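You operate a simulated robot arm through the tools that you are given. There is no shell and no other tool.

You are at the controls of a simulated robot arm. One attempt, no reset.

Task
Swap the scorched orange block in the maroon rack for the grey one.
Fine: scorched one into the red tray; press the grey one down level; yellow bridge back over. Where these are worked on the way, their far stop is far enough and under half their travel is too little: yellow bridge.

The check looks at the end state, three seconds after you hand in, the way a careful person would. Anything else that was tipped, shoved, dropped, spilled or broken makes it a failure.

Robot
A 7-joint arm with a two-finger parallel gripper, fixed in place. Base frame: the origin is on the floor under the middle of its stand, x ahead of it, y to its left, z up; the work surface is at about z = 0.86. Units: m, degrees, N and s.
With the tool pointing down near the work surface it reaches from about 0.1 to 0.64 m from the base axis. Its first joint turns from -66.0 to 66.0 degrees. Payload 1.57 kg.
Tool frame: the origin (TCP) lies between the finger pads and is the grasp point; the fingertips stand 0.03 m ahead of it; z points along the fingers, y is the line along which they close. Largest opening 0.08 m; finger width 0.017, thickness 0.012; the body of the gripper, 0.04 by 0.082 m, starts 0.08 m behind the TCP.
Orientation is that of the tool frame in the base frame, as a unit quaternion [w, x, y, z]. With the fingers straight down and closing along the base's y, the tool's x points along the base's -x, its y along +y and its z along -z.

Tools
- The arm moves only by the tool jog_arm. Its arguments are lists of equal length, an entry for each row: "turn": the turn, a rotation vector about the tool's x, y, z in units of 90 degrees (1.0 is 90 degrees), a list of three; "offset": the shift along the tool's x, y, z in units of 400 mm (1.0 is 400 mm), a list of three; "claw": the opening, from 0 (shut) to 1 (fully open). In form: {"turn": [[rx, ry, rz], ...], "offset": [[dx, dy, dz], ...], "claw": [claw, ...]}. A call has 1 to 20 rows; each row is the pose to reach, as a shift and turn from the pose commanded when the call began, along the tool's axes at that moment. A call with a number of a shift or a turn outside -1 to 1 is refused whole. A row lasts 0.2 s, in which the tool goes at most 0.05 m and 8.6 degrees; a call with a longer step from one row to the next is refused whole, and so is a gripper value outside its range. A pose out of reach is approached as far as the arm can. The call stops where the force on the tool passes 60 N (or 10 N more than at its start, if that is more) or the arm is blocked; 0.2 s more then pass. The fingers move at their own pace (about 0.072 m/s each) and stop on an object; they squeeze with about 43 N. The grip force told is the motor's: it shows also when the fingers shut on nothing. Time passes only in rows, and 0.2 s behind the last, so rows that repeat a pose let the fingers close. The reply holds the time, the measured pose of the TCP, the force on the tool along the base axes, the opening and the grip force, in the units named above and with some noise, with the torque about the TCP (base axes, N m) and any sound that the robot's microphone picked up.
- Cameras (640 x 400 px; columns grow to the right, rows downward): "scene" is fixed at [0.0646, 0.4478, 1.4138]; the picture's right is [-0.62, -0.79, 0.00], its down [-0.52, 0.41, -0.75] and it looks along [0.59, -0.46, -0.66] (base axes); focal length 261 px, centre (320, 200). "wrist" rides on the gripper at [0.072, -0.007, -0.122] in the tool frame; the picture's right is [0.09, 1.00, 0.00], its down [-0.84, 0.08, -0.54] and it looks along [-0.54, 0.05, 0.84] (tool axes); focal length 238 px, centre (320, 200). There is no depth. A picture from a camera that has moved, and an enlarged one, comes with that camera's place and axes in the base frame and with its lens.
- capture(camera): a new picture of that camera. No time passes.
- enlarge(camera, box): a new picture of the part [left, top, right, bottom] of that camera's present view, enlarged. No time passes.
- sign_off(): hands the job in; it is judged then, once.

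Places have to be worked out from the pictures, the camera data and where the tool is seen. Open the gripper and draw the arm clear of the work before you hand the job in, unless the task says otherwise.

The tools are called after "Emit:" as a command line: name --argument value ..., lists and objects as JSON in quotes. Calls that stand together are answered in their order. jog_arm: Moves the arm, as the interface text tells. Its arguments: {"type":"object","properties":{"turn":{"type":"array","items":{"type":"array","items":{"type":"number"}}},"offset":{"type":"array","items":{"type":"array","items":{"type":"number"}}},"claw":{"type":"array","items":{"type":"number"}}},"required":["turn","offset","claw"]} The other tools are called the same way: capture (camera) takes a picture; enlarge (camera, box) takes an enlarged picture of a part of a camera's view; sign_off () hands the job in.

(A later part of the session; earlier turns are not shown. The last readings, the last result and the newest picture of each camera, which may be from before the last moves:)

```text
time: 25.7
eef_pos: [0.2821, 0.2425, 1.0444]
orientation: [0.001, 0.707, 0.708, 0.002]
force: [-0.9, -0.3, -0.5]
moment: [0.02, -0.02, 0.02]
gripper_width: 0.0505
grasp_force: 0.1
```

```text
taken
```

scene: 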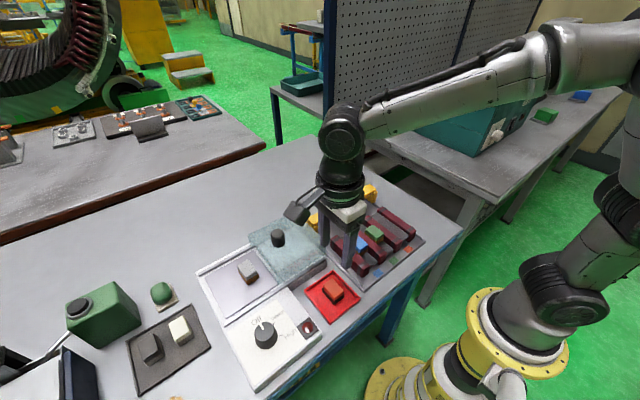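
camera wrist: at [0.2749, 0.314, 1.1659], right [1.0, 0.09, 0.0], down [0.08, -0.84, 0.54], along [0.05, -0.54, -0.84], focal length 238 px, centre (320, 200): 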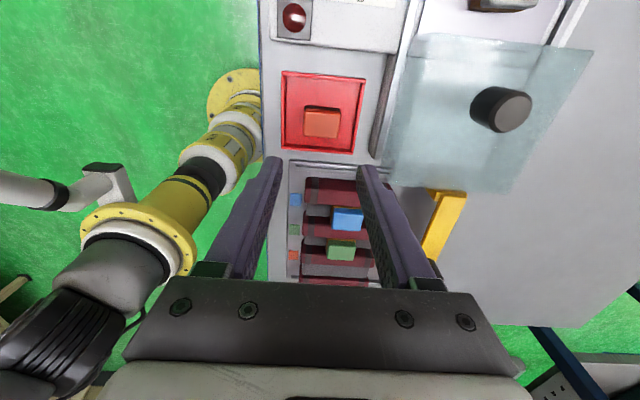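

The scorched block rests in the red tray. Now I move above the grey block at about [0.426, 0.369] keeping z≈1.045, well over the cover's knob.

Emit:
jog_arm --turn '[[0, 0, 0], [0, 0, 0], [0, 0, 0], [0, 0, 0], [0, 0, 0]]' --offset '[[0.065, 0.07, 0], [0.13, 0.145, 0], [0.195, 0.22, 0], [0.26, 0.29, 0], [0.316, 0.3575, 0]]' --claw '[0.8, 1, 1, 1, 1]'

Emit:
capture --camera "wrist"

Emit:
enlarge --camera "wrist" --box '[240, 90, 400, 210]'

Emit:
enlarge --camera "scene" --box '[190, 210, 300, 310]'

```text
time: 26.9
eef_pos: [0.424, 0.3696, 1.0449]
orientation: [0.001, 0.707, 0.707, 0.001]
force: [-0.3, 0.1, 0.1]
moment: [0.02, 0.01, -0.01]
gripper_width: 0.0797
grasp_force: 0.1
```

```text
taken
camera wrist: at [0.4177, 0.4411, 1.1666], right [1.0, 0.09, 0.0], down [0.08, -0.84, 0.54], along [0.05, -0.54, -0.84], focal length 238 px, centre (320, 200)
```

wrist: 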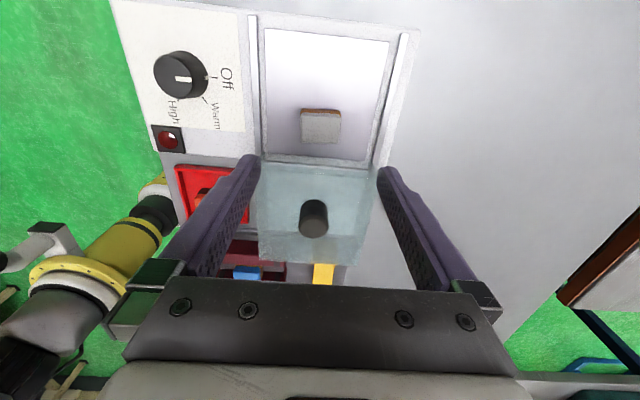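

```text
3.33 times, centred on (320, 150) of wrist
camera zoom: at [0.4177, 0.4411, 1.1666], right [1.0, 0.09, 0.0], down [0.08, -0.84, 0.54], along [0.05, -0.54, -0.84], focal length 794 px, centre (320, 367)
```

zoom: 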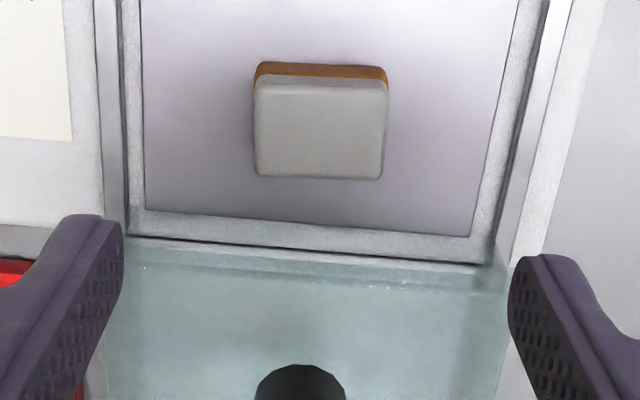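

```text
4.00 times, centred on (245, 260) of scene
camera zoom: at [0.0646, 0.4477, 1.4138], right [-0.62, -0.79, 0.0], down [-0.52, 0.41, -0.75], along [0.59, -0.46, -0.66], focal length 1045 px, centre (620, -40)
```

zoom: 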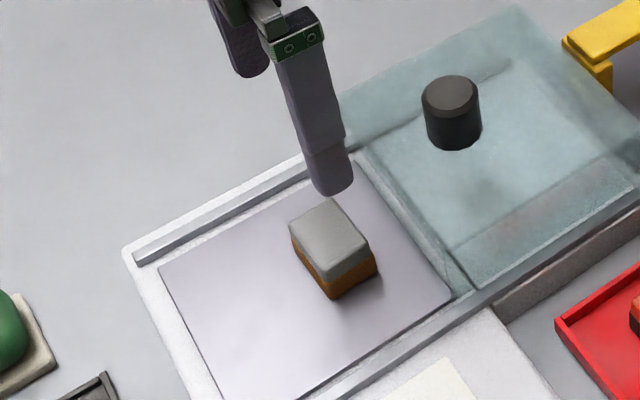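

The grey block's top centre comes out at [0.424, 0.369, 0.918]. I zoom in to measure its small yaw before gripping.

Emit:
enlarge --camera "wrist" --box '[280, 95, 360, 155]'

Emit:
enlarge --camera "wrist" --box '[240, 20, 420, 170]'

```text
6.67 times, centred on (320, 125) of wrist
camera zoom: at [0.4177, 0.4411, 1.1666], right [1.0, 0.09, 0.0], down [0.08, -0.84, 0.54], along [0.05, -0.54, -0.84], focal length 1589 px, centre (320, 700)
```

zoom: 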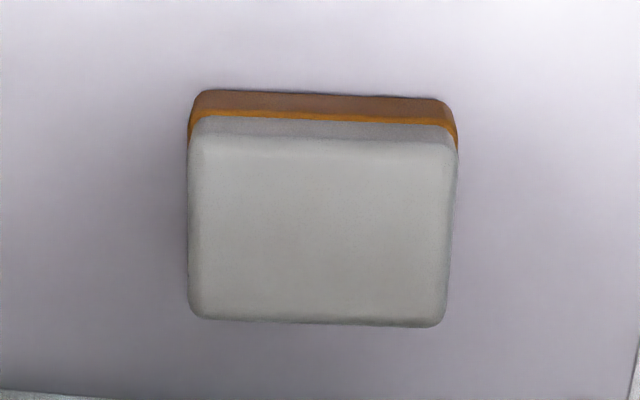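

```text
2.67 times, centred on (330, 95) of wrist
camera zoom: at [0.4177, 0.4411, 1.1666], right [1.0, 0.09, 0.0], down [0.08, -0.84, 0.54], along [0.05, -0.54, -0.84], focal length 636 px, centre (293, 480)
```

zoom: 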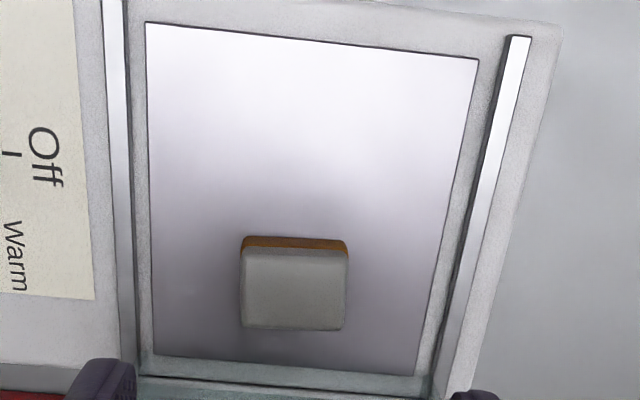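

The block is yawed about +2.7°. I rotate the tool to match and lower the open fingers around it, stopping with tips ≈ z 0.905 to check.

Emit:
jog_arm --turn '[[0, 0, -0.03], [0, 0, -0.03], [0, 0, -0.03], [0, 0, -0.03], [0, 0, -0.03], [0, 0, -0.03]]' --offset '[[-0.002, 0.001, 0.06], [-0.002, 0.001, 0.14], [-0.002, 0.001, 0.21], [-0.002, 0.001, 0.245], [-0.002, 0.001, 0.265], [-0.002, 0.001, 0.275]]' --claw '[1, 1, 1, 1, 1, 1]'

Emit:
capture --camera "wrist"

Emit:
enlarge --camera "wrist" --box '[220, 130, 420, 250]'

Emit:
enlarge --camera "scene" --box '[190, 210, 300, 310]'

```text
time: 28.3
eef_pos: [0.4269, 0.3691, 0.9334]
orientation: [0.001, 0.691, 0.723, 0.001]
force: [0.4, 0.1, -0.5]
moment: [0.0, 0.0, 0.0]
gripper_width: 0.0803
grasp_force: 0.2
```

```text
taken
camera wrist: at [0.4162, 0.4396, 1.0554], right [0.99, 0.14, 0.0], down [0.12, -0.83, 0.54], along [0.08, -0.54, -0.84], focal length 238 px, centre (320, 200)
```

wrist: 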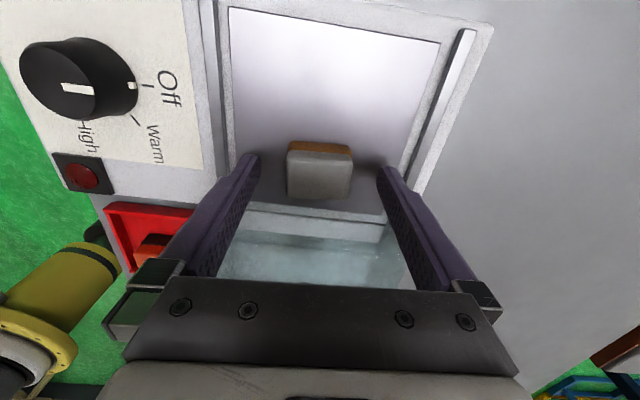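

```text
3.20 times, centred on (320, 190) of wrist
camera zoom: at [0.4162, 0.4396, 1.0554], right [0.99, 0.14, 0.0], down [0.12, -0.83, 0.54], along [0.08, -0.54, -0.84], focal length 763 px, centre (320, 232)
```

zoom: 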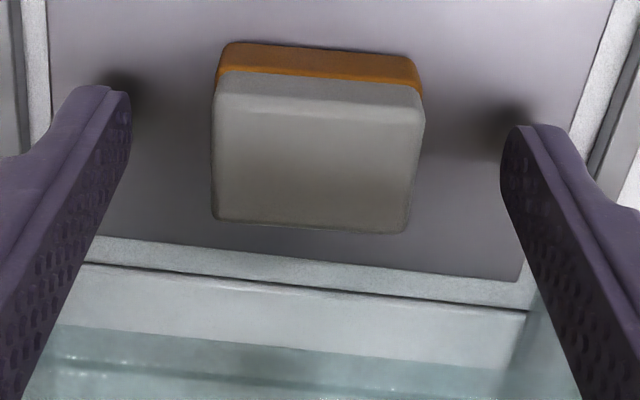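

```text
4.00 times, centred on (245, 260) of scene
camera zoom: at [0.0646, 0.4478, 1.4138], right [-0.62, -0.79, 0.0], down [-0.52, 0.41, -0.75], along [0.59, -0.46, -0.66], focal length 1045 px, centre (620, -40)
```

zoom: 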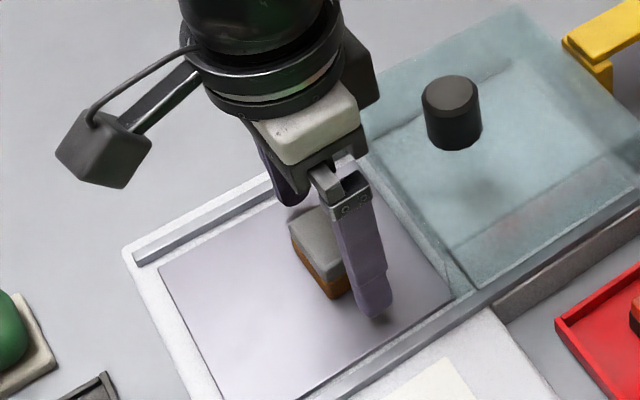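

The block is nicely between the fingers with tips still a few mm above the plate (plate z≈0.895). I shift ~2 mm to centre on it and close.

Emit:
jog_arm --turn '[[0, 0, 0], [0, 0, 0], [0, 0, 0], [0, 0, 0], [0, 0, 0]]' --offset '[[0.004, -0.0025, 0.002], [0.004, -0.0025, 0.002], [0.004, -0.0025, 0.002], [0.004, -0.0025, 0.002], [0.004, -0.0025, 0.002]]' --claw '[1, 0.6, 0.35, 0.35, 0.35]'

Emit:
enlarge --camera "wrist" --box '[220, 130, 420, 250]'

```text
time: 29.5
eef_pos: [0.4249, 0.3723, 0.9342]
orientation: [0.001, 0.69, 0.723, 0.0]
force: [-0.2, 0.6, 0.1]
moment: [0.0, 0.02, 0.02]
gripper_width: 0.0407
grasp_force: 42.8
```

```text
3.20 times, centred on (320, 190) of wrist
camera zoom: at [0.4155, 0.4417, 1.0548], right [0.99, 0.14, 0.0], down [0.12, -0.83, 0.54], along [0.08, -0.54, -0.84], focal length 763 px, centre (320, 232)
```

zoom: 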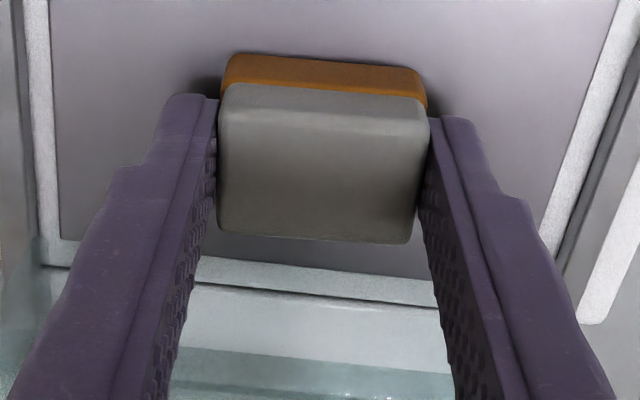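

Same 41 mm size, firm grip. I lift slowly, then rotate the yaw back to square while rising.

Emit:
jog_arm --turn '[[0, 0, 0], [0, 0, 0], [0, 0, 0], [0, 0, 0], [0, 0, 0.015], [0, 0, 0.03], [0, 0, 0.03]]' --offset '[[0, 0, -0.008], [0, 0, -0.02], [0, 0, -0.05], [0, 0, -0.11], [0, 0, -0.2], [0, 0, -0.29], [0, 0, -0.29]]' --claw '[0.35, 0.35, 0.35, 0.35, 0.35, 0.35, 0.35]'

Emit:
capture --camera "wrist"

Emit:
enlarge --camera "wrist" --box '[270, 130, 370, 220]'

Emit:
capture --camera "scene"

```text
time: 31.1
eef_pos: [0.4245, 0.3702, 1.05]
orientation: [0.002, 0.707, 0.707, 0.001]
force: [0.7, -0.4, -1.7]
moment: [0.02, 0.0, 0.0]
gripper_width: 0.0408
grasp_force: 42.9
```

```text
taken
camera wrist: at [0.4182, 0.442, 1.1711], right [1.0, 0.09, 0.0], down [0.08, -0.84, 0.54], along [0.05, -0.54, -0.84], focal length 238 px, centre (320, 200)
```

wrist: 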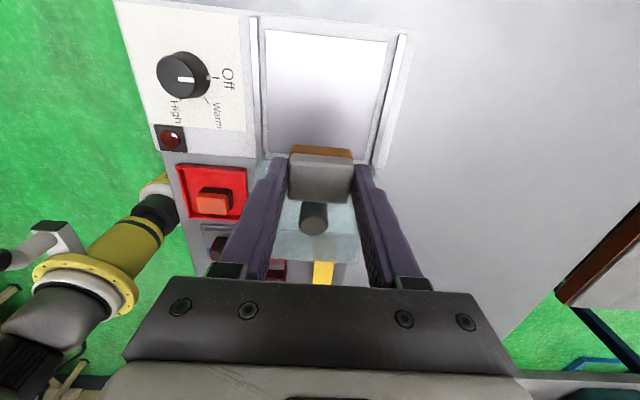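

```text
4.44 times, centred on (320, 175) of wrist
camera zoom: at [0.4182, 0.442, 1.1711], right [1.0, 0.09, 0.0], down [0.08, -0.84, 0.54], along [0.05, -0.54, -0.84], focal length 1059 px, centre (320, 311)
```

zoom: 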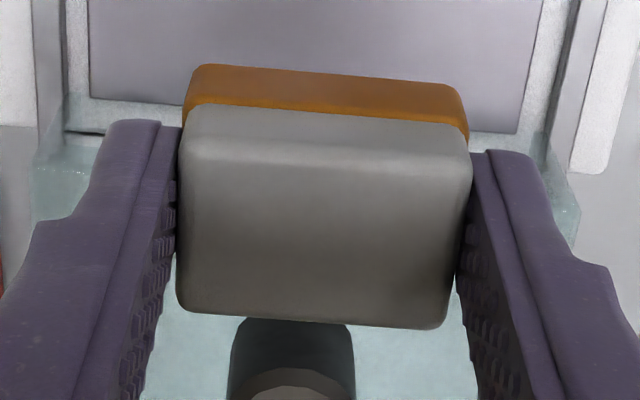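

```text
taken
```

scene: 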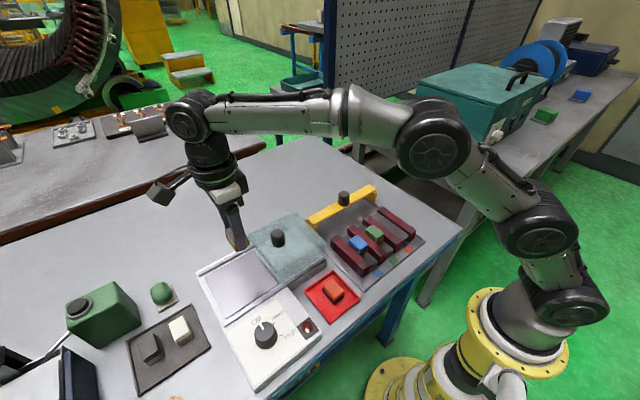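

The grey block is held square and clear. I carry it at z≈1.05 to above the empty orange cell (TCP target [0.329, 0.007]) and inspect.

Emit:
jog_arm --turn '[[0, 0, 0], [0, 0, 0], [0, 0, 0], [0, 0, 0], [0, 0, 0], [0, 0, 0], [0, 0, 0], [0, 0, 0], [0, 0, 0], [0, 0, 0], [0, 0, 0]]' --offset '[[-0.06, -0.015, 0], [-0.16, -0.042, 0], [-0.26, -0.069, 0], [-0.36, -0.096, 0], [-0.46, -0.122, 0], [-0.56, -0.149, 0], [-0.66, -0.175, 0], [-0.76, -0.202, 0], [-0.86, -0.228, 0], [-0.9095, -0.2415, 0.02], [-0.9095, -0.2415, 0.08]]' --claw '[0.35, 0.35, 0.35, 0.35, 0.35, 0.35, 0.35, 0.35, 0.35, 0.35, 0.35]'

Emit:
capture --camera "wrist"

Emit:
enlarge --camera "wrist" --box '[240, 80, 400, 220]'

Emit:
enlarge --camera "scene" --box '[330, 170, 430, 270]'

```text
time: 33.5
eef_pos: [0.3301, 0.0073, 1.0179]
orientation: [0.002, 0.707, 0.707, 0.001]
force: [0.4, 0.8, -0.6]
moment: [0.03, 0.03, -0.01]
gripper_width: 0.041
grasp_force: 42.6
```

```text
taken
camera wrist: at [0.3231, 0.0787, 1.1401], right [1.0, 0.09, 0.0], down [0.08, -0.84, 0.54], along [0.05, -0.54, -0.84], focal length 238 px, centre (320, 200)
```

wrist: 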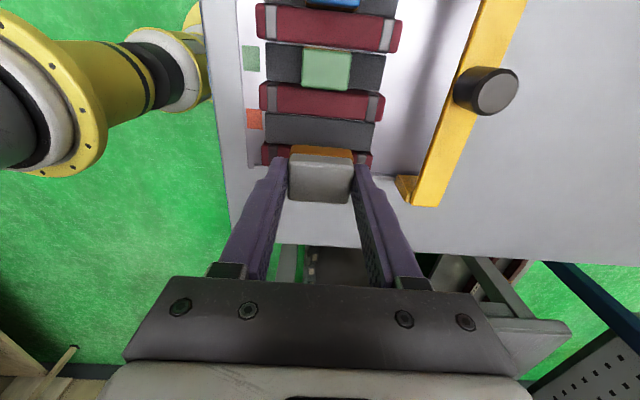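

```text
2.86 times, centred on (320, 150) of wrist
camera zoom: at [0.3231, 0.0787, 1.1401], right [1.0, 0.09, 0.0], down [0.08, -0.84, 0.54], along [0.05, -0.54, -0.84], focal length 681 px, centre (320, 343)
```

zoom: 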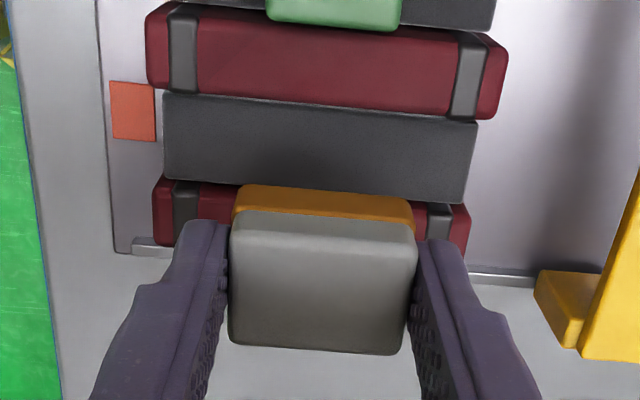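

```text
4.00 times, centred on (380, 220) of scene
camera zoom: at [0.0646, 0.4478, 1.4138], right [-0.62, -0.79, 0.0], down [-0.52, 0.41, -0.75], along [0.59, -0.46, -0.66], focal length 1045 px, centre (80, 120)
```

zoom: 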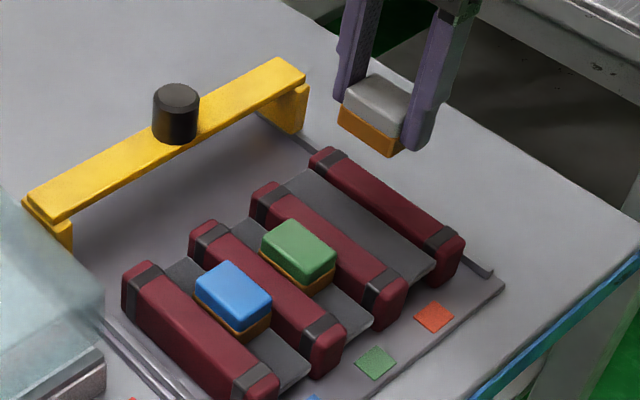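

The cell below is clear and flat‑floored, walls either side. I lower to just above the wall tops and check lateral alignment before entering.

Emit:
jog_arm --turn '[[0, 0, 0], [0, 0, 0], [0, 0, 0]]' --offset '[[0, 0, 0.05], [0, 0, 0.11], [0, 0, 0.14]]' --claw '[0.35, 0.35, 0.35]'

Emit:
enlarge --camera "wrist" --box '[240, 60, 400, 180]'

Emit:
enlarge --camera "wrist" --box '[240, 130, 400, 250]'

Emit:
enlarge --camera "scene" --box '[350, 190, 430, 270]'

```text
time: 34.3
eef_pos: [0.3286, 0.0081, 0.9613]
orientation: [0.002, 0.707, 0.707, 0.001]
force: [0.6, 0.0, -0.5]
moment: [-0.01, 0.01, -0.01]
gripper_width: 0.0407
grasp_force: 42.7
```

```text
3.33 times, centred on (320, 120) of wrist
camera zoom: at [0.3222, 0.0789, 1.0831], right [1.0, 0.09, 0.0], down [0.08, -0.84, 0.54], along [0.05, -0.54, -0.84], focal length 794 px, centre (320, 467)
```

zoom: 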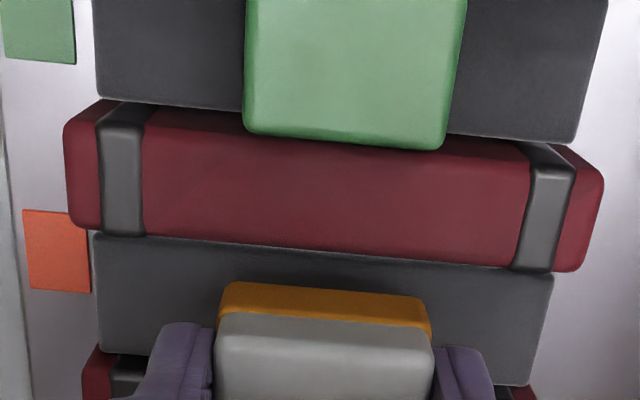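

```text
3.33 times, centred on (320, 190) of wrist
camera zoom: at [0.3222, 0.0789, 1.0831], right [1.0, 0.09, 0.0], down [0.08, -0.84, 0.54], along [0.05, -0.54, -0.84], focal length 794 px, centre (320, 233)
```

zoom: 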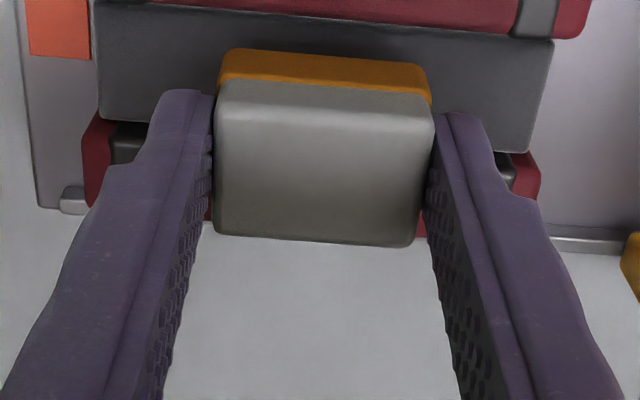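

```text
5.00 times, centred on (390, 230) of scene
camera zoom: at [0.0646, 0.4478, 1.4138], right [-0.62, -0.79, 0.0], down [-0.52, 0.41, -0.75], along [0.59, -0.46, -0.66], focal length 1306 px, centre (-30, 50)
```

zoom: 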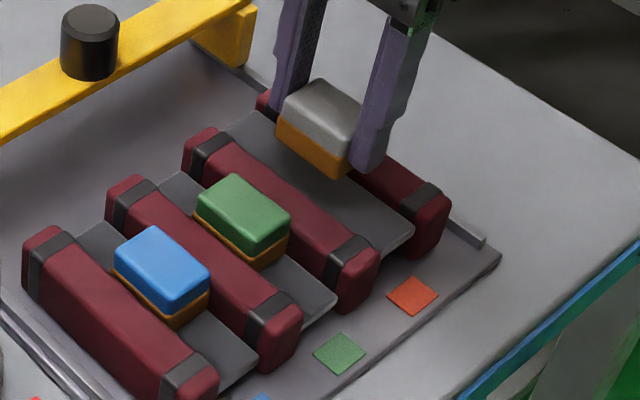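

Yaw and x match the green neighbour (x≈0.329); the block looks about 1–1.5 mm too far toward +y relative to the gap, so I shift −1.2 mm and lower in small steps, reading the force.

Emit:
jog_arm --turn '[[0, 0, 0], [0, 0, 0], [0, 0, 0], [0, 0, 0], [0, 0, 0]]' --offset '[[-0.003, 0, 0.005], [-0.003, 0, 0.015], [-0.003, 0, 0.025], [-0.003, 0, 0.035], [-0.003, 0, 0.045]]' --claw '[0.35, 0.35, 0.35, 0.35, 0.35]'

Emit:
enlarge --camera "wrist" --box '[240, 80, 400, 220]'

Emit:
enlarge --camera "scene" --box '[350, 190, 430, 270]'

```text
time: 35.5
eef_pos: [0.3282, 0.0069, 0.944]
orientation: [0.001, 0.707, 0.707, 0.002]
force: [-0.2, -0.3, -1.1]
moment: [0.01, 0.01, 0.0]
gripper_width: 0.0411
grasp_force: 43.0
```

```text
2.86 times, centred on (320, 150) of wrist
camera zoom: at [0.3215, 0.0776, 1.0654], right [1.0, 0.09, 0.0], down [0.08, -0.84, 0.54], along [0.05, -0.54, -0.84], focal length 681 px, centre (320, 343)
```

zoom: 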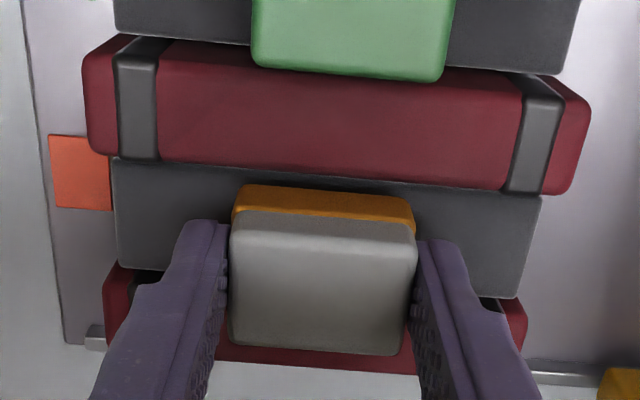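

```text
5.00 times, centred on (390, 230) of scene
camera zoom: at [0.0646, 0.4478, 1.4138], right [-0.62, -0.79, 0.0], down [-0.52, 0.41, -0.75], along [0.59, -0.46, -0.66], focal length 1306 px, centre (-30, 50)
```

zoom: 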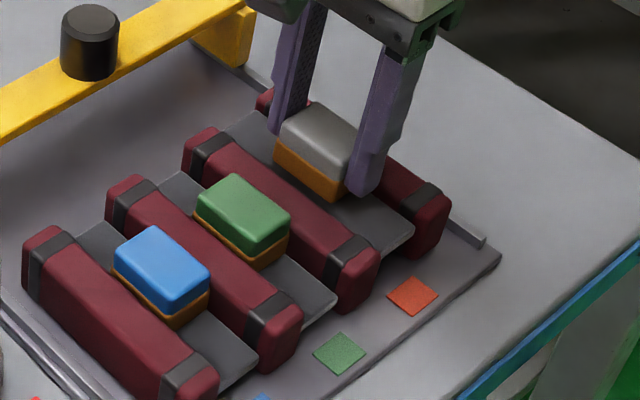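

No contact yet; the block is entering between the walls. I continue down 6 mm in fine steps.

Emit:
jog_arm --turn '[[0, 0, 0], [0, 0, 0], [0, 0, 0]]' --offset '[[0, 0, 0.005], [0, 0, 0.01], [0, 0, 0.015]]' --claw '[0.35, 0.35, 0.35]'

Emit:
enlarge --camera "scene" --box '[350, 190, 430, 270]'

Emit:
enlarge --camera "wrist" --box '[240, 80, 400, 220]'

```text
time: 36.3
eef_pos: [0.3292, 0.0055, 0.9374]
orientation: [0.002, 0.707, 0.707, 0.001]
force: [-0.2, -0.4, -0.3]
moment: [0.01, 0.02, 0.02]
gripper_width: 0.0406
grasp_force: 42.7
```

```text
5.00 times, centred on (390, 230) of scene
camera zoom: at [0.0646, 0.4478, 1.4138], right [-0.62, -0.79, 0.0], down [-0.52, 0.41, -0.75], along [0.59, -0.46, -0.66], focal length 1306 px, centre (-30, 50)
```

zoom: 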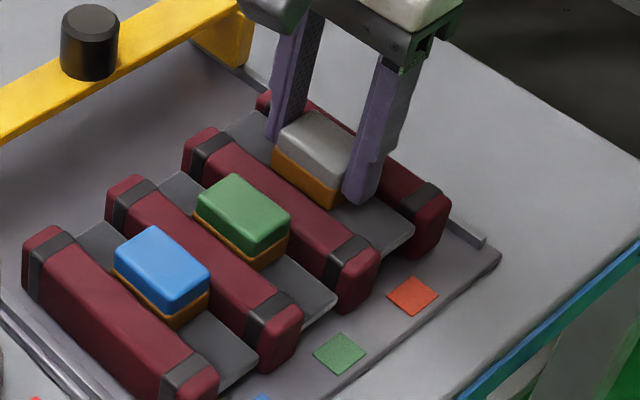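

```text
2.86 times, centred on (320, 150) of wrist
camera zoom: at [0.322, 0.0772, 1.0588], right [1.0, 0.09, 0.0], down [0.08, -0.84, 0.54], along [0.05, -0.54, -0.84], focal length 681 px, centre (320, 343)
```

zoom: 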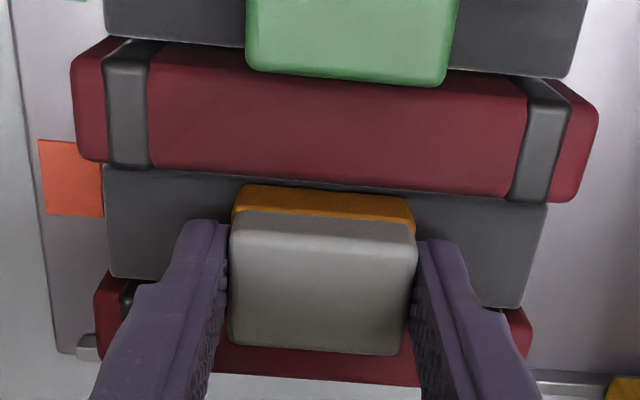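

Still no contact at TCP z≈0.937. Another 4 mm down in fine steps.

Emit:
jog_arm --turn '[[0, 0, 0], [0, 0, 0], [0, 0, 0]]' --offset '[[0, 0, 0.004], [0, 0, 0.008], [0, 0, 0.01]]' --claw '[0.35, 0.35, 0.35]'

Emit:
enlarge --camera "scene" --box '[350, 190, 430, 270]'

```text
time: 37.1
eef_pos: [0.3291, 0.0061, 0.9337]
orientation: [0.001, 0.707, 0.707, 0.001]
force: [-2.5, -1.0, 3.6]
moment: [-0.01, 0.16, 0.01]
gripper_width: 0.0406
grasp_force: 43.0
```

```text
5.00 times, centred on (390, 230) of scene
camera zoom: at [0.0646, 0.4477, 1.4138], right [-0.62, -0.79, 0.0], down [-0.52, 0.41, -0.75], along [0.59, -0.46, -0.66], focal length 1306 px, centre (-30, 50)
```

zoom: 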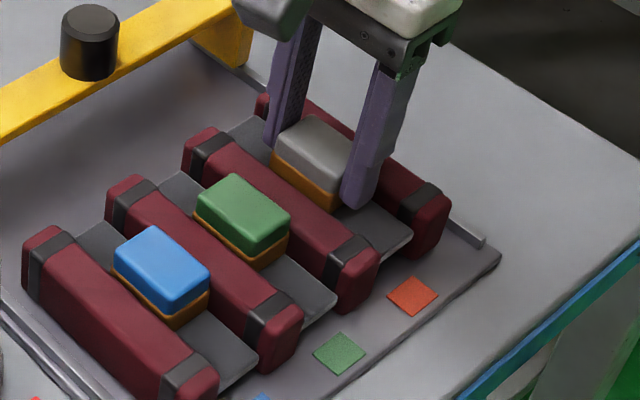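

Light contact (3.6 N): the block now stands in the cell, its top roughly 8 mm above the neighbours. I release it, rise, and look.

Emit:
jog_arm --turn '[[0, 0, 0], [0, 0, 0], [0, 0, 0], [0, 0, 0], [0, 0, 0], [0, 0, 0], [0, 0, 0]]' --offset '[[0, 0, 0], [0, 0, 0], [0, 0, 0], [0, 0, -0.02], [0, 0, -0.06], [0, 0, -0.12], [0, 0, -0.18]]' --claw '[0.6, 0.75, 0.75, 0.75, 0.75, 0.75, 0.75]'

Emit:
enlarge --camera "wrist" --box '[230, 50, 410, 210]'

Emit:
enlarge --camera "scene" --box '[340, 190, 430, 280]'

```text
time: 38.7
eef_pos: [0.3285, 0.0066, 1.0058]
orientation: [0.001, 0.707, 0.707, 0.002]
force: [0.1, -0.3, 0.2]
moment: [-0.02, 0.0, -0.01]
gripper_width: 0.06
grasp_force: 0.1
```

```text
2.50 times, centred on (320, 130) of wrist
camera zoom: at [0.322, 0.0764, 1.1269], right [1.0, 0.09, 0.0], down [0.08, -0.84, 0.54], along [0.05, -0.54, -0.84], focal length 596 px, centre (320, 375)
```

zoom: 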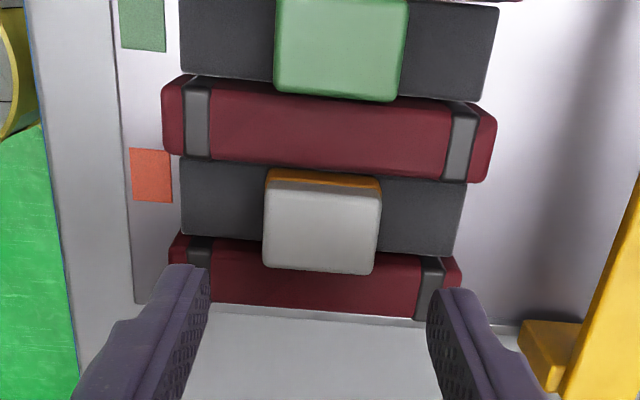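

```text
4.44 times, centred on (385, 235) of scene
camera zoom: at [0.0646, 0.4478, 1.4138], right [-0.62, -0.79, 0.0], down [-0.52, 0.41, -0.75], along [0.59, -0.46, -0.66], focal length 1161 px, centre (31, 44)
```

zoom: 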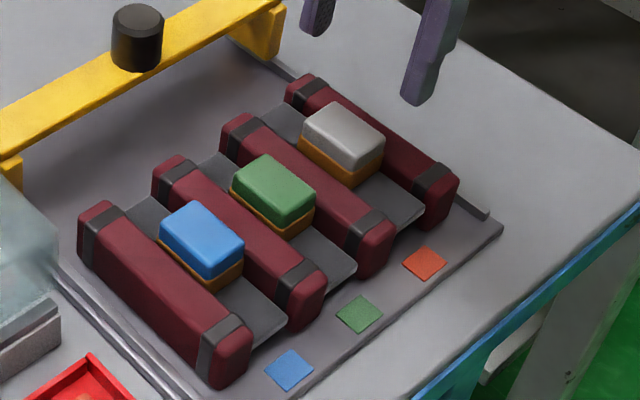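

The grey block stands about 6–8 mm proud of its neighbours. I close the fingers and first find the neighbour's level by gently touching the green block's top near [0.329, 0.0635].

Emit:
jog_arm --turn '[[0, 0, 0], [0, 0, 0], [0, 0, 0], [0, 0, 0], [0, 0, 0]]' --offset '[[0.07, 0.001, 0], [0.144, 0.001, 0], [0.144, 0.001, 0.03], [0.144, 0.001, 0.08], [0.144, 0.001, 0.115]]' --claw '[0, 0, 0, 0, 0]'

Emit:
capture --camera "wrist"

Emit:
enlarge --camera "scene" --box '[340, 190, 430, 280]'

```text
time: 39.9
eef_pos: [0.3298, 0.0628, 0.9594]
orientation: [0.001, 0.707, 0.707, 0.001]
force: [-0.3, -0.6, -0.8]
moment: [0.01, 0.02, 0.03]
gripper_width: 0.0
grasp_force: 21.6
```

```text
taken
camera wrist: at [0.322, 0.1344, 1.0802], right [1.0, 0.09, 0.0], down [0.08, -0.84, 0.54], along [0.05, -0.54, -0.84], focal length 238 px, centre (320, 200)
```

wrist: 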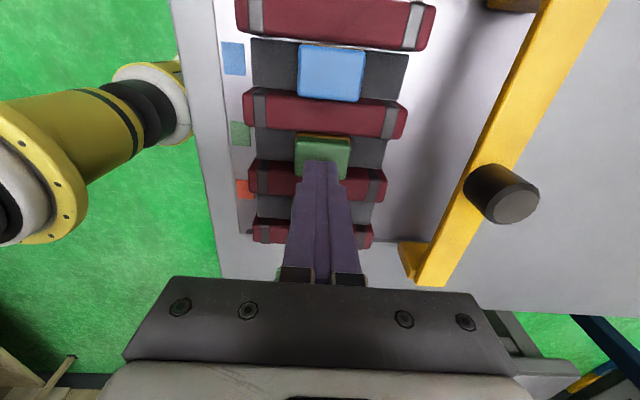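

```text
4.44 times, centred on (385, 235) of scene
camera zoom: at [0.0646, 0.4478, 1.4138], right [-0.62, -0.79, 0.0], down [-0.52, 0.41, -0.75], along [0.59, -0.46, -0.66], focal length 1161 px, centre (31, 44)
```

zoom: 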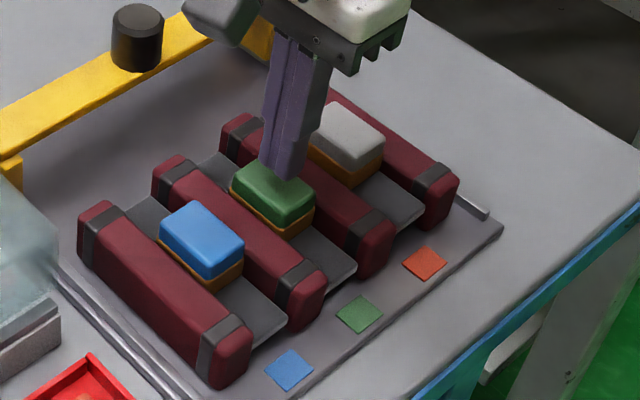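

The tip is just above the green block's centre. I step down a few millimetres and read the force.

Emit:
jog_arm --turn '[[0, 0, 0], [0, 0, 0], [0, 0, 0]]' --offset '[[0, 0, 0.005], [0, 0, 0.01], [0, 0, 0.0125]]' --claw '[0, 0, 0]'

Emit:
enlarge --camera "scene" --box '[350, 210, 410, 260]'

```text
time: 40.7
eef_pos: [0.3294, 0.0637, 0.9534]
orientation: [0.001, 0.707, 0.707, 0.001]
force: [-0.7, 0.2, -0.6]
moment: [0.0, 0.0, 0.02]
gripper_width: 0.0001
grasp_force: 21.1
```

```text
8.00 times, centred on (380, 235) of scene
camera zoom: at [0.0646, 0.4478, 1.4138], right [-0.62, -0.79, 0.0], down [-0.52, 0.41, -0.75], along [0.59, -0.46, -0.66], focal length 2089 px, centre (-160, -80)
```

zoom: 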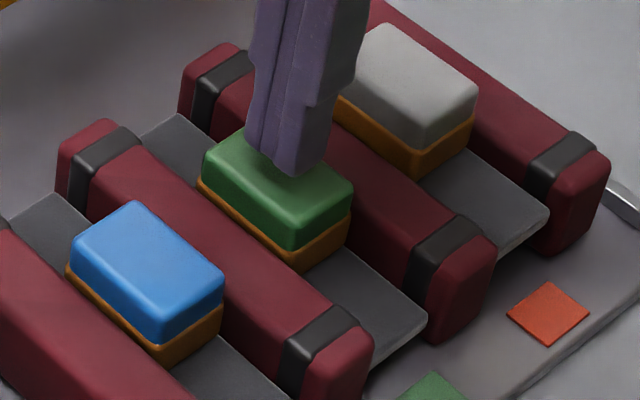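

No contact at TCP z≈0.955. Continue in 1 mm steps.

Emit:
jog_arm --turn '[[0, 0, 0], [0, 0, 0]]' --offset '[[0, 0, 0.0025], [0, 0, 0.005]]' --claw '[0, 0]'

```text
time: 41.3
eef_pos: [0.3284, 0.0636, 0.9523]
orientation: [0.001, 0.707, 0.708, 0.001]
force: [-0.3, 0.3, 0.0]
moment: [-0.01, 0.0, 0.04]
gripper_width: 0.0
grasp_force: 21.1
```

No contact at 0.953. One more millimetre at a time.

Emit:
jog_arm --turn '[[0, 0, 0]]' --offset '[[0, 0, 0.0025]]' --claw '[0]'

```text
time: 41.7
eef_pos: [0.3291, 0.0638, 0.95]
orientation: [0.001, 0.707, 0.707, 0.001]
force: [0.2, 0.0, 0.2]
moment: [-0.01, 0.0, 0.01]
gripper_width: 0.0
grasp_force: 20.9
```

Emit:
jog_arm --turn '[[0, 0, 0]]' --offset '[[0, 0, 0.0025]]' --claw '[0]'

Emit:
enlarge --camera "scene" --box '[350, 210, 410, 260]'

```text
time: 42.1
eef_pos: [0.3288, 0.0621, 0.9487]
orientation: [0.001, 0.707, 0.707, 0.001]
force: [0.2, 0.3, 0.1]
moment: [0.04, 0.0, 0.02]
gripper_width: 0.0
grasp_force: 21.5
```

```text
8.00 times, centred on (380, 235) of scene
camera zoom: at [0.0646, 0.4478, 1.4138], right [-0.62, -0.79, 0.0], down [-0.52, 0.41, -0.75], along [0.59, -0.46, -0.66], focal length 2089 px, centre (-160, -80)
```

zoom: 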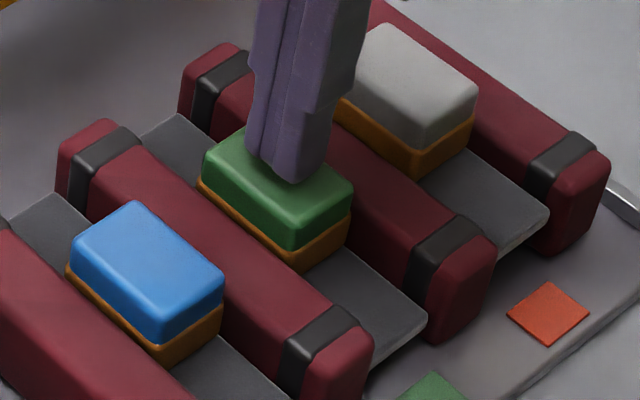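

Still free at commanded z≈0.951. Another millimetre.

Emit:
jog_arm --turn '[[0, 0, 0]]' --offset '[[0, 0, 0.0025]]' --claw '[0]'

```text
time: 42.5
eef_pos: [0.3281, 0.0626, 0.9485]
orientation: [0.002, 0.708, 0.707, 0.0]
force: [-0.1, 0.6, 0.4]
moment: [0.02, 0.02, 0.01]
gripper_width: 0.0001
grasp_force: 21.2
```

Emit:
jog_arm --turn '[[0, 0, 0]]' --offset '[[0, 0, 0.0025]]' --claw '[0]'

```text
time: 42.9
eef_pos: [0.3298, 0.0635, 0.9476]
orientation: [0.001, 0.707, 0.708, 0.001]
force: [-0.6, -0.4, -0.7]
moment: [0.02, 0.0, -0.01]
gripper_width: 0.0
grasp_force: 21.7
```

Emit:
jog_arm --turn '[[0, 0, 0]]' --offset '[[0, 0, 0.0025]]' --claw '[0]'

Emit:
enlarge --camera "wrist" --box '[260, 110, 380, 200]'

```text
time: 43.3
eef_pos: [0.329, 0.0636, 0.9457]
orientation: [0.002, 0.707, 0.707, 0.001]
force: [0.1, -0.4, -0.1]
moment: [-0.01, 0.03, 0.0]
gripper_width: 0.0001
grasp_force: 21.4
```

```text
4.44 times, centred on (320, 155) of wrist
camera zoom: at [0.323, 0.1346, 1.0683], right [1.0, 0.09, 0.0], down [0.08, -0.84, 0.54], along [0.05, -0.54, -0.84], focal length 1059 px, centre (320, 400)
```

zoom: 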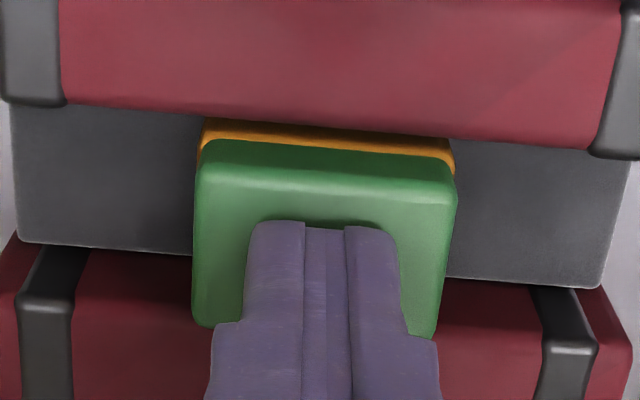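

The tip is very close to the green top (contact shadow visible). I continue another millimetre.

Emit:
jog_arm --turn '[[0, 0, 0]]' --offset '[[0, 0, 0.0025]]' --claw '[0]'

```text
time: 43.7
eef_pos: [0.3305, 0.0637, 0.9467]
orientation: [0.001, 0.707, 0.707, 0.002]
force: [0.3, 0.1, 1.5]
moment: [0.02, 0.0, 0.0]
gripper_width: 0.0001
grasp_force: 21.5
```

Perhaps first touch (1.5 N) at commanded z≈0.947; half a millimetre more to confirm.

Emit:
jog_arm --turn '[[0, 0, 0]]' --offset '[[0, 0, 0.00125]]' --claw '[0]'

```text
time: 44.1
eef_pos: [0.3287, 0.0638, 0.9457]
orientation: [0.002, 0.707, 0.707, 0.002]
force: [-0.5, -0.1, 3.6]
moment: [0.02, -0.03, -0.02]
gripper_width: 0.0
grasp_force: 21.1
```

Green's top is touched at commanded z≈0.947 (this is the level to reach). I lift off, move over the grey block at y≈0.0075 and stop just above it.

Emit:
jog_arm --turn '[[0, 0, 0], [0, 0, 0], [0, 0, 0], [0, 0, 0], [0, 0, 0]]' --offset '[[0, 0, -0.02], [0, 0, -0.075], [-0.07, 0, -0.075], [-0.139, 0, -0.075], [-0.139, 0, -0.035]]' --claw '[0, 0, 0, 0, 0]'

Emit:
enlarge --camera "wrist" --box '[240, 90, 400, 220]'

Emit:
enlarge --camera "scene" --box '[350, 200, 420, 260]'

```text
time: 45.3
eef_pos: [0.3293, 0.0087, 0.9607]
orientation: [0.001, 0.708, 0.707, 0.001]
force: [-0.3, -0.4, -0.4]
moment: [0.01, 0.05, -0.02]
gripper_width: 0.0
grasp_force: 21.0
```

```text
3.08 times, centred on (320, 155) of wrist
camera zoom: at [0.3229, 0.0793, 1.0817], right [1.0, 0.09, 0.0], down [0.08, -0.84, 0.54], along [0.05, -0.54, -0.84], focal length 733 px, centre (320, 338)
```

zoom: 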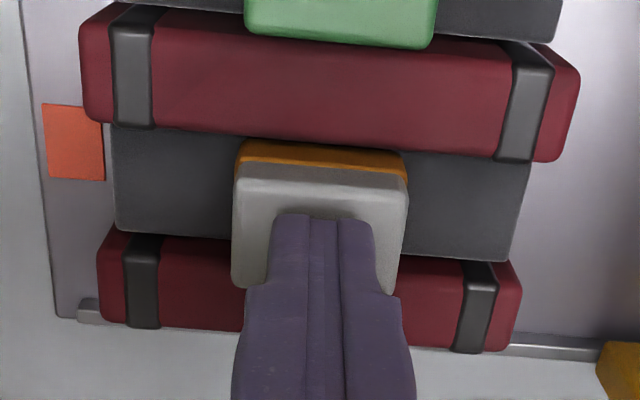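

```text
6.67 times, centred on (385, 230) of scene
camera zoom: at [0.0646, 0.4478, 1.4138], right [-0.62, -0.79, 0.0], down [-0.52, 0.41, -0.75], along [0.59, -0.46, -0.66], focal length 1741 px, centre (-113, 0)
```

zoom: 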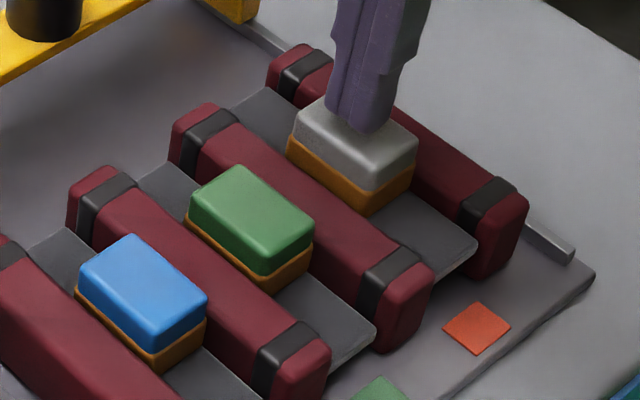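

The closed tip sits over the middle of the grey block's top. I start pressing down in 1 mm steps.

Emit:
jog_arm --turn '[[0, 0, 0], [0, 0, 0], [0, 0, 0]]' --offset '[[0, 0, 0.005], [0, 0, 0.01], [0, 0, 0.015]]' --claw '[0, 0, 0]'

```text
time: 46.1
eef_pos: [0.3293, 0.0087, 0.9542]
orientation: [0.001, 0.707, 0.707, 0.001]
force: [-1.0, -0.2, 1.0]
moment: [0.02, 0.0, 0.03]
gripper_width: 0.0
grasp_force: 21.6
```

Near contact at commanded 0.9545, so the grey top is ≈7 mm high. I press on.

Emit:
jog_arm --turn '[[0, 0, 0], [0, 0, 0]]' --offset '[[0, 0, 0.0025], [0, 0, 0.005]]' --claw '[0, 0]'

```text
time: 46.7
eef_pos: [0.3303, 0.0087, 0.9518]
orientation: [0.002, 0.707, 0.707, 0.001]
force: [-0.3, 1.8, 3.9]
moment: [0.07, 0.04, -0.02]
gripper_width: 0.0002
grasp_force: 21.4
```

Emit:
jog_arm --turn '[[0, 0, 0], [0, 0, 0], [0, 0, 0]]' --offset '[[0, 0, 0.0025], [0, 0, 0.005], [0, 0, 0.0075]]' --claw '[0, 0, 0]'

Emit:
enlarge --camera "scene" --box '[350, 200, 420, 260]'

```text
time: 47.5
eef_pos: [0.3296, 0.0081, 0.9495]
orientation: [0.002, 0.707, 0.707, 0.002]
force: [-0.1, 2.1, 4.2]
moment: [0.08, -0.02, 0.01]
gripper_width: 0.0
grasp_force: 21.5
```

```text
6.67 times, centred on (385, 230) of scene
camera zoom: at [0.0646, 0.4478, 1.4137], right [-0.62, -0.79, 0.0], down [-0.52, 0.41, -0.75], along [0.59, -0.46, -0.66], focal length 1741 px, centre (-113, 0)
```

zoom: 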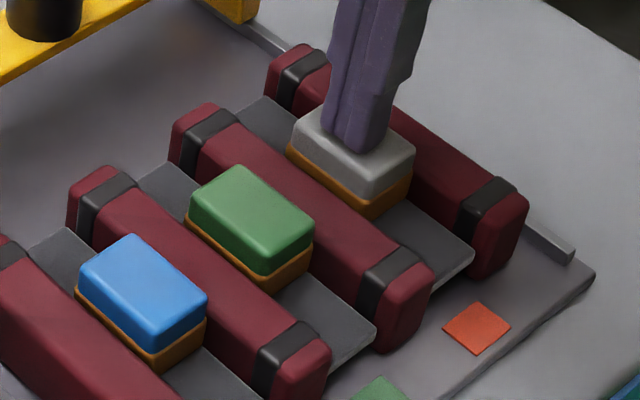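

The block is going down smoothly with about 4 N. I keep pressing in 1 mm steps.

Emit:
jog_arm --turn '[[0, 0, 0], [0, 0, 0]]' --offset '[[0, 0, 0.0025], [0, 0, 0.005]]' --claw '[0, 0]'

```text
time: 48.1
eef_pos: [0.3298, 0.007, 0.9461]
orientation: [0.002, 0.707, 0.707, 0.002]
force: [1.9, 1.6, 4.4]
moment: [0.07, -0.03, 0.02]
gripper_width: 0.0
grasp_force: 21.3
```

Emit:
jog_arm --turn '[[0, 0, 0]]' --offset '[[0, 0, 0.0025]]' --claw '[0]'

Emit:
enlarge --camera "scene" --box '[350, 200, 420, 260]'

Emit:
enlarge --camera "wrist" --box '[240, 90, 400, 220]'

```text
time: 48.5
eef_pos: [0.3307, 0.0075, 0.9466]
orientation: [0.002, 0.707, 0.707, 0.001]
force: [1.9, -1.9, 4.5]
moment: [-0.03, -0.02, 0.0]
gripper_width: 0.0001
grasp_force: 21.8
```

```text
6.67 times, centred on (385, 230) of scene
camera zoom: at [0.0646, 0.4477, 1.4138], right [-0.62, -0.79, 0.0], down [-0.52, 0.41, -0.75], along [0.59, -0.46, -0.66], focal length 1741 px, centre (-113, 0)
```

zoom: 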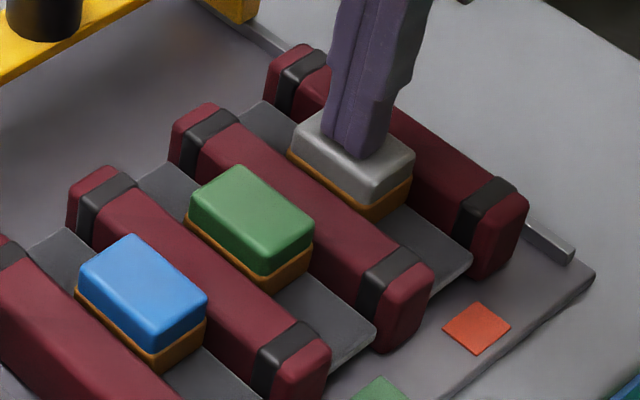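

```text
3.08 times, centred on (320, 155) of wrist
camera zoom: at [0.3227, 0.0784, 1.0674], right [1.0, 0.09, 0.0], down [0.08, -0.84, 0.54], along [0.05, -0.54, -0.84], focal length 733 px, centre (320, 338)
```

zoom: 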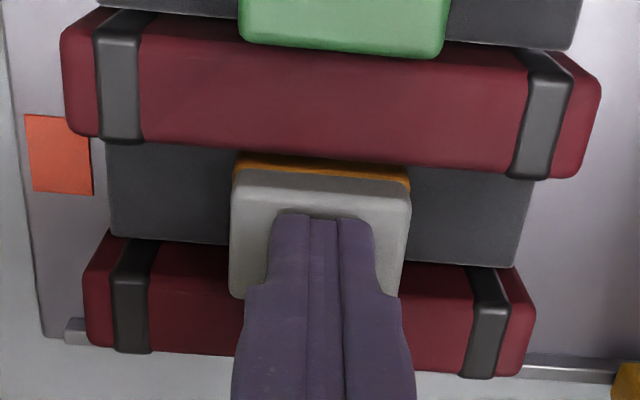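

Now near level. I press another millimetre to see whether a stop shows up.

Emit:
jog_arm --turn '[[0, 0, 0]]' --offset '[[0, 0, 0.0025]]' --claw '[0]'

```text
time: 48.9
eef_pos: [0.3313, 0.0077, 0.9454]
orientation: [0.001, 0.707, 0.707, 0.002]
force: [-3.4, -2.3, 15.8]
moment: [-0.1, 0.11, -0.01]
gripper_width: 0.0001
grasp_force: 21.1
```

The force jumped to 16 N: the block has bottomed out right at the neighbours' level. I press one more millimetre firmly, hold, then lift off.

Emit:
jog_arm --turn '[[0, 0, 0], [0, 0, 0], [0, 0, 0]]' --offset '[[0, 0, 0.0025], [0, 0, 0.0025], [0, 0, 0.0025]]' --claw '[0, 0, 0]'

```text
time: 49.7
eef_pos: [0.3304, 0.0075, 0.945]
orientation: [0.004, 0.708, 0.707, 0.002]
force: [-7.4, -1.5, 33.2]
moment: [-0.09, 0.28, -0.01]
gripper_width: 0.0001
grasp_force: 21.2
```

Firm stop at 33 N. Now I lift straight up and inspect whether it stays level.

Emit:
jog_arm --turn '[[0, 0, 0], [0, 0, 0], [0, 0, 0], [0, 0, 0], [0, 0, 0]]' --offset '[[0, 0, -0.01], [0, 0, -0.04], [0, 0, -0.1], [0, 0, -0.18], [0, 0, -0.26]]' --claw '[0, 0, 0, 0, 0]'

Emit:
enlarge --camera "scene" --box '[340, 195, 430, 275]'

Emit:
enlarge --camera "wrist" --box '[240, 0, 400, 170]'

Emit:
capture --camera "wrist"

```text
time: 50.9
eef_pos: [0.3283, 0.0081, 1.0469]
orientation: [0.001, 0.707, 0.707, 0.001]
force: [-0.8, -0.7, 0.0]
moment: [-0.01, 0.0, 0.0]
gripper_width: 0.0001
grasp_force: 20.8
```

```text
5.00 times, centred on (385, 235) of scene
camera zoom: at [0.0646, 0.4478, 1.4138], right [-0.62, -0.79, 0.0], down [-0.52, 0.41, -0.75], along [0.59, -0.46, -0.66], focal length 1306 px, centre (-5, 25)
```

zoom: 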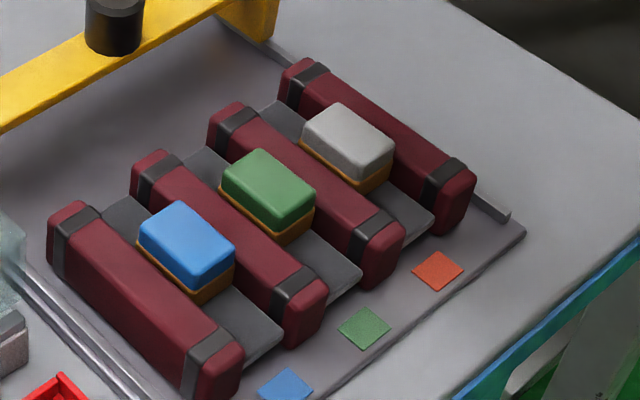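

```text
2.35 times, centred on (320, 85) of wrist
camera zoom: at [0.3213, 0.0791, 1.1701], right [1.0, 0.09, 0.0], down [0.08, -0.84, 0.54], along [0.05, -0.54, -0.84], focal length 561 px, centre (320, 471)
```

zoom: 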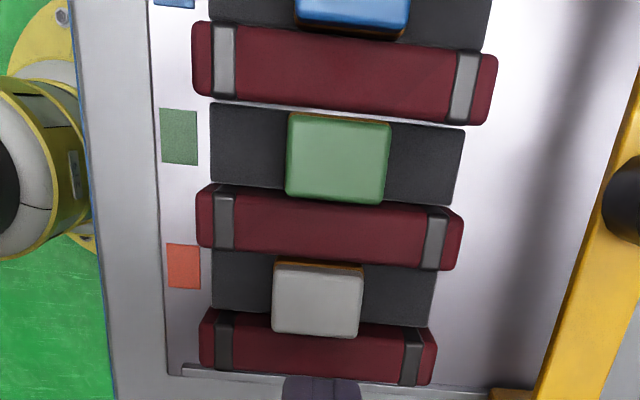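

```text
taken
camera wrist: at [0.3213, 0.0791, 1.1701], right [1.0, 0.09, 0.0], down [0.08, -0.84, 0.54], along [0.05, -0.54, -0.84], focal length 238 px, centre (320, 200)
```

wrist: 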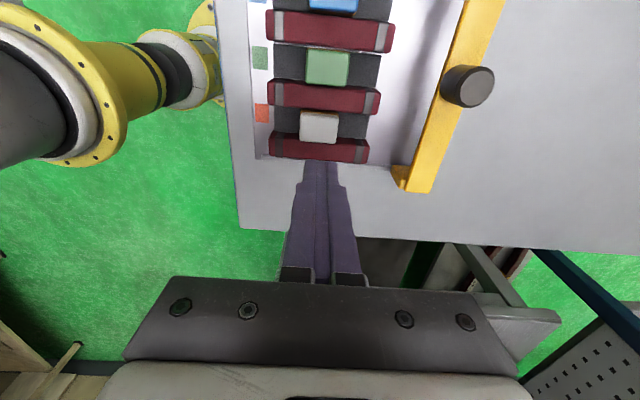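

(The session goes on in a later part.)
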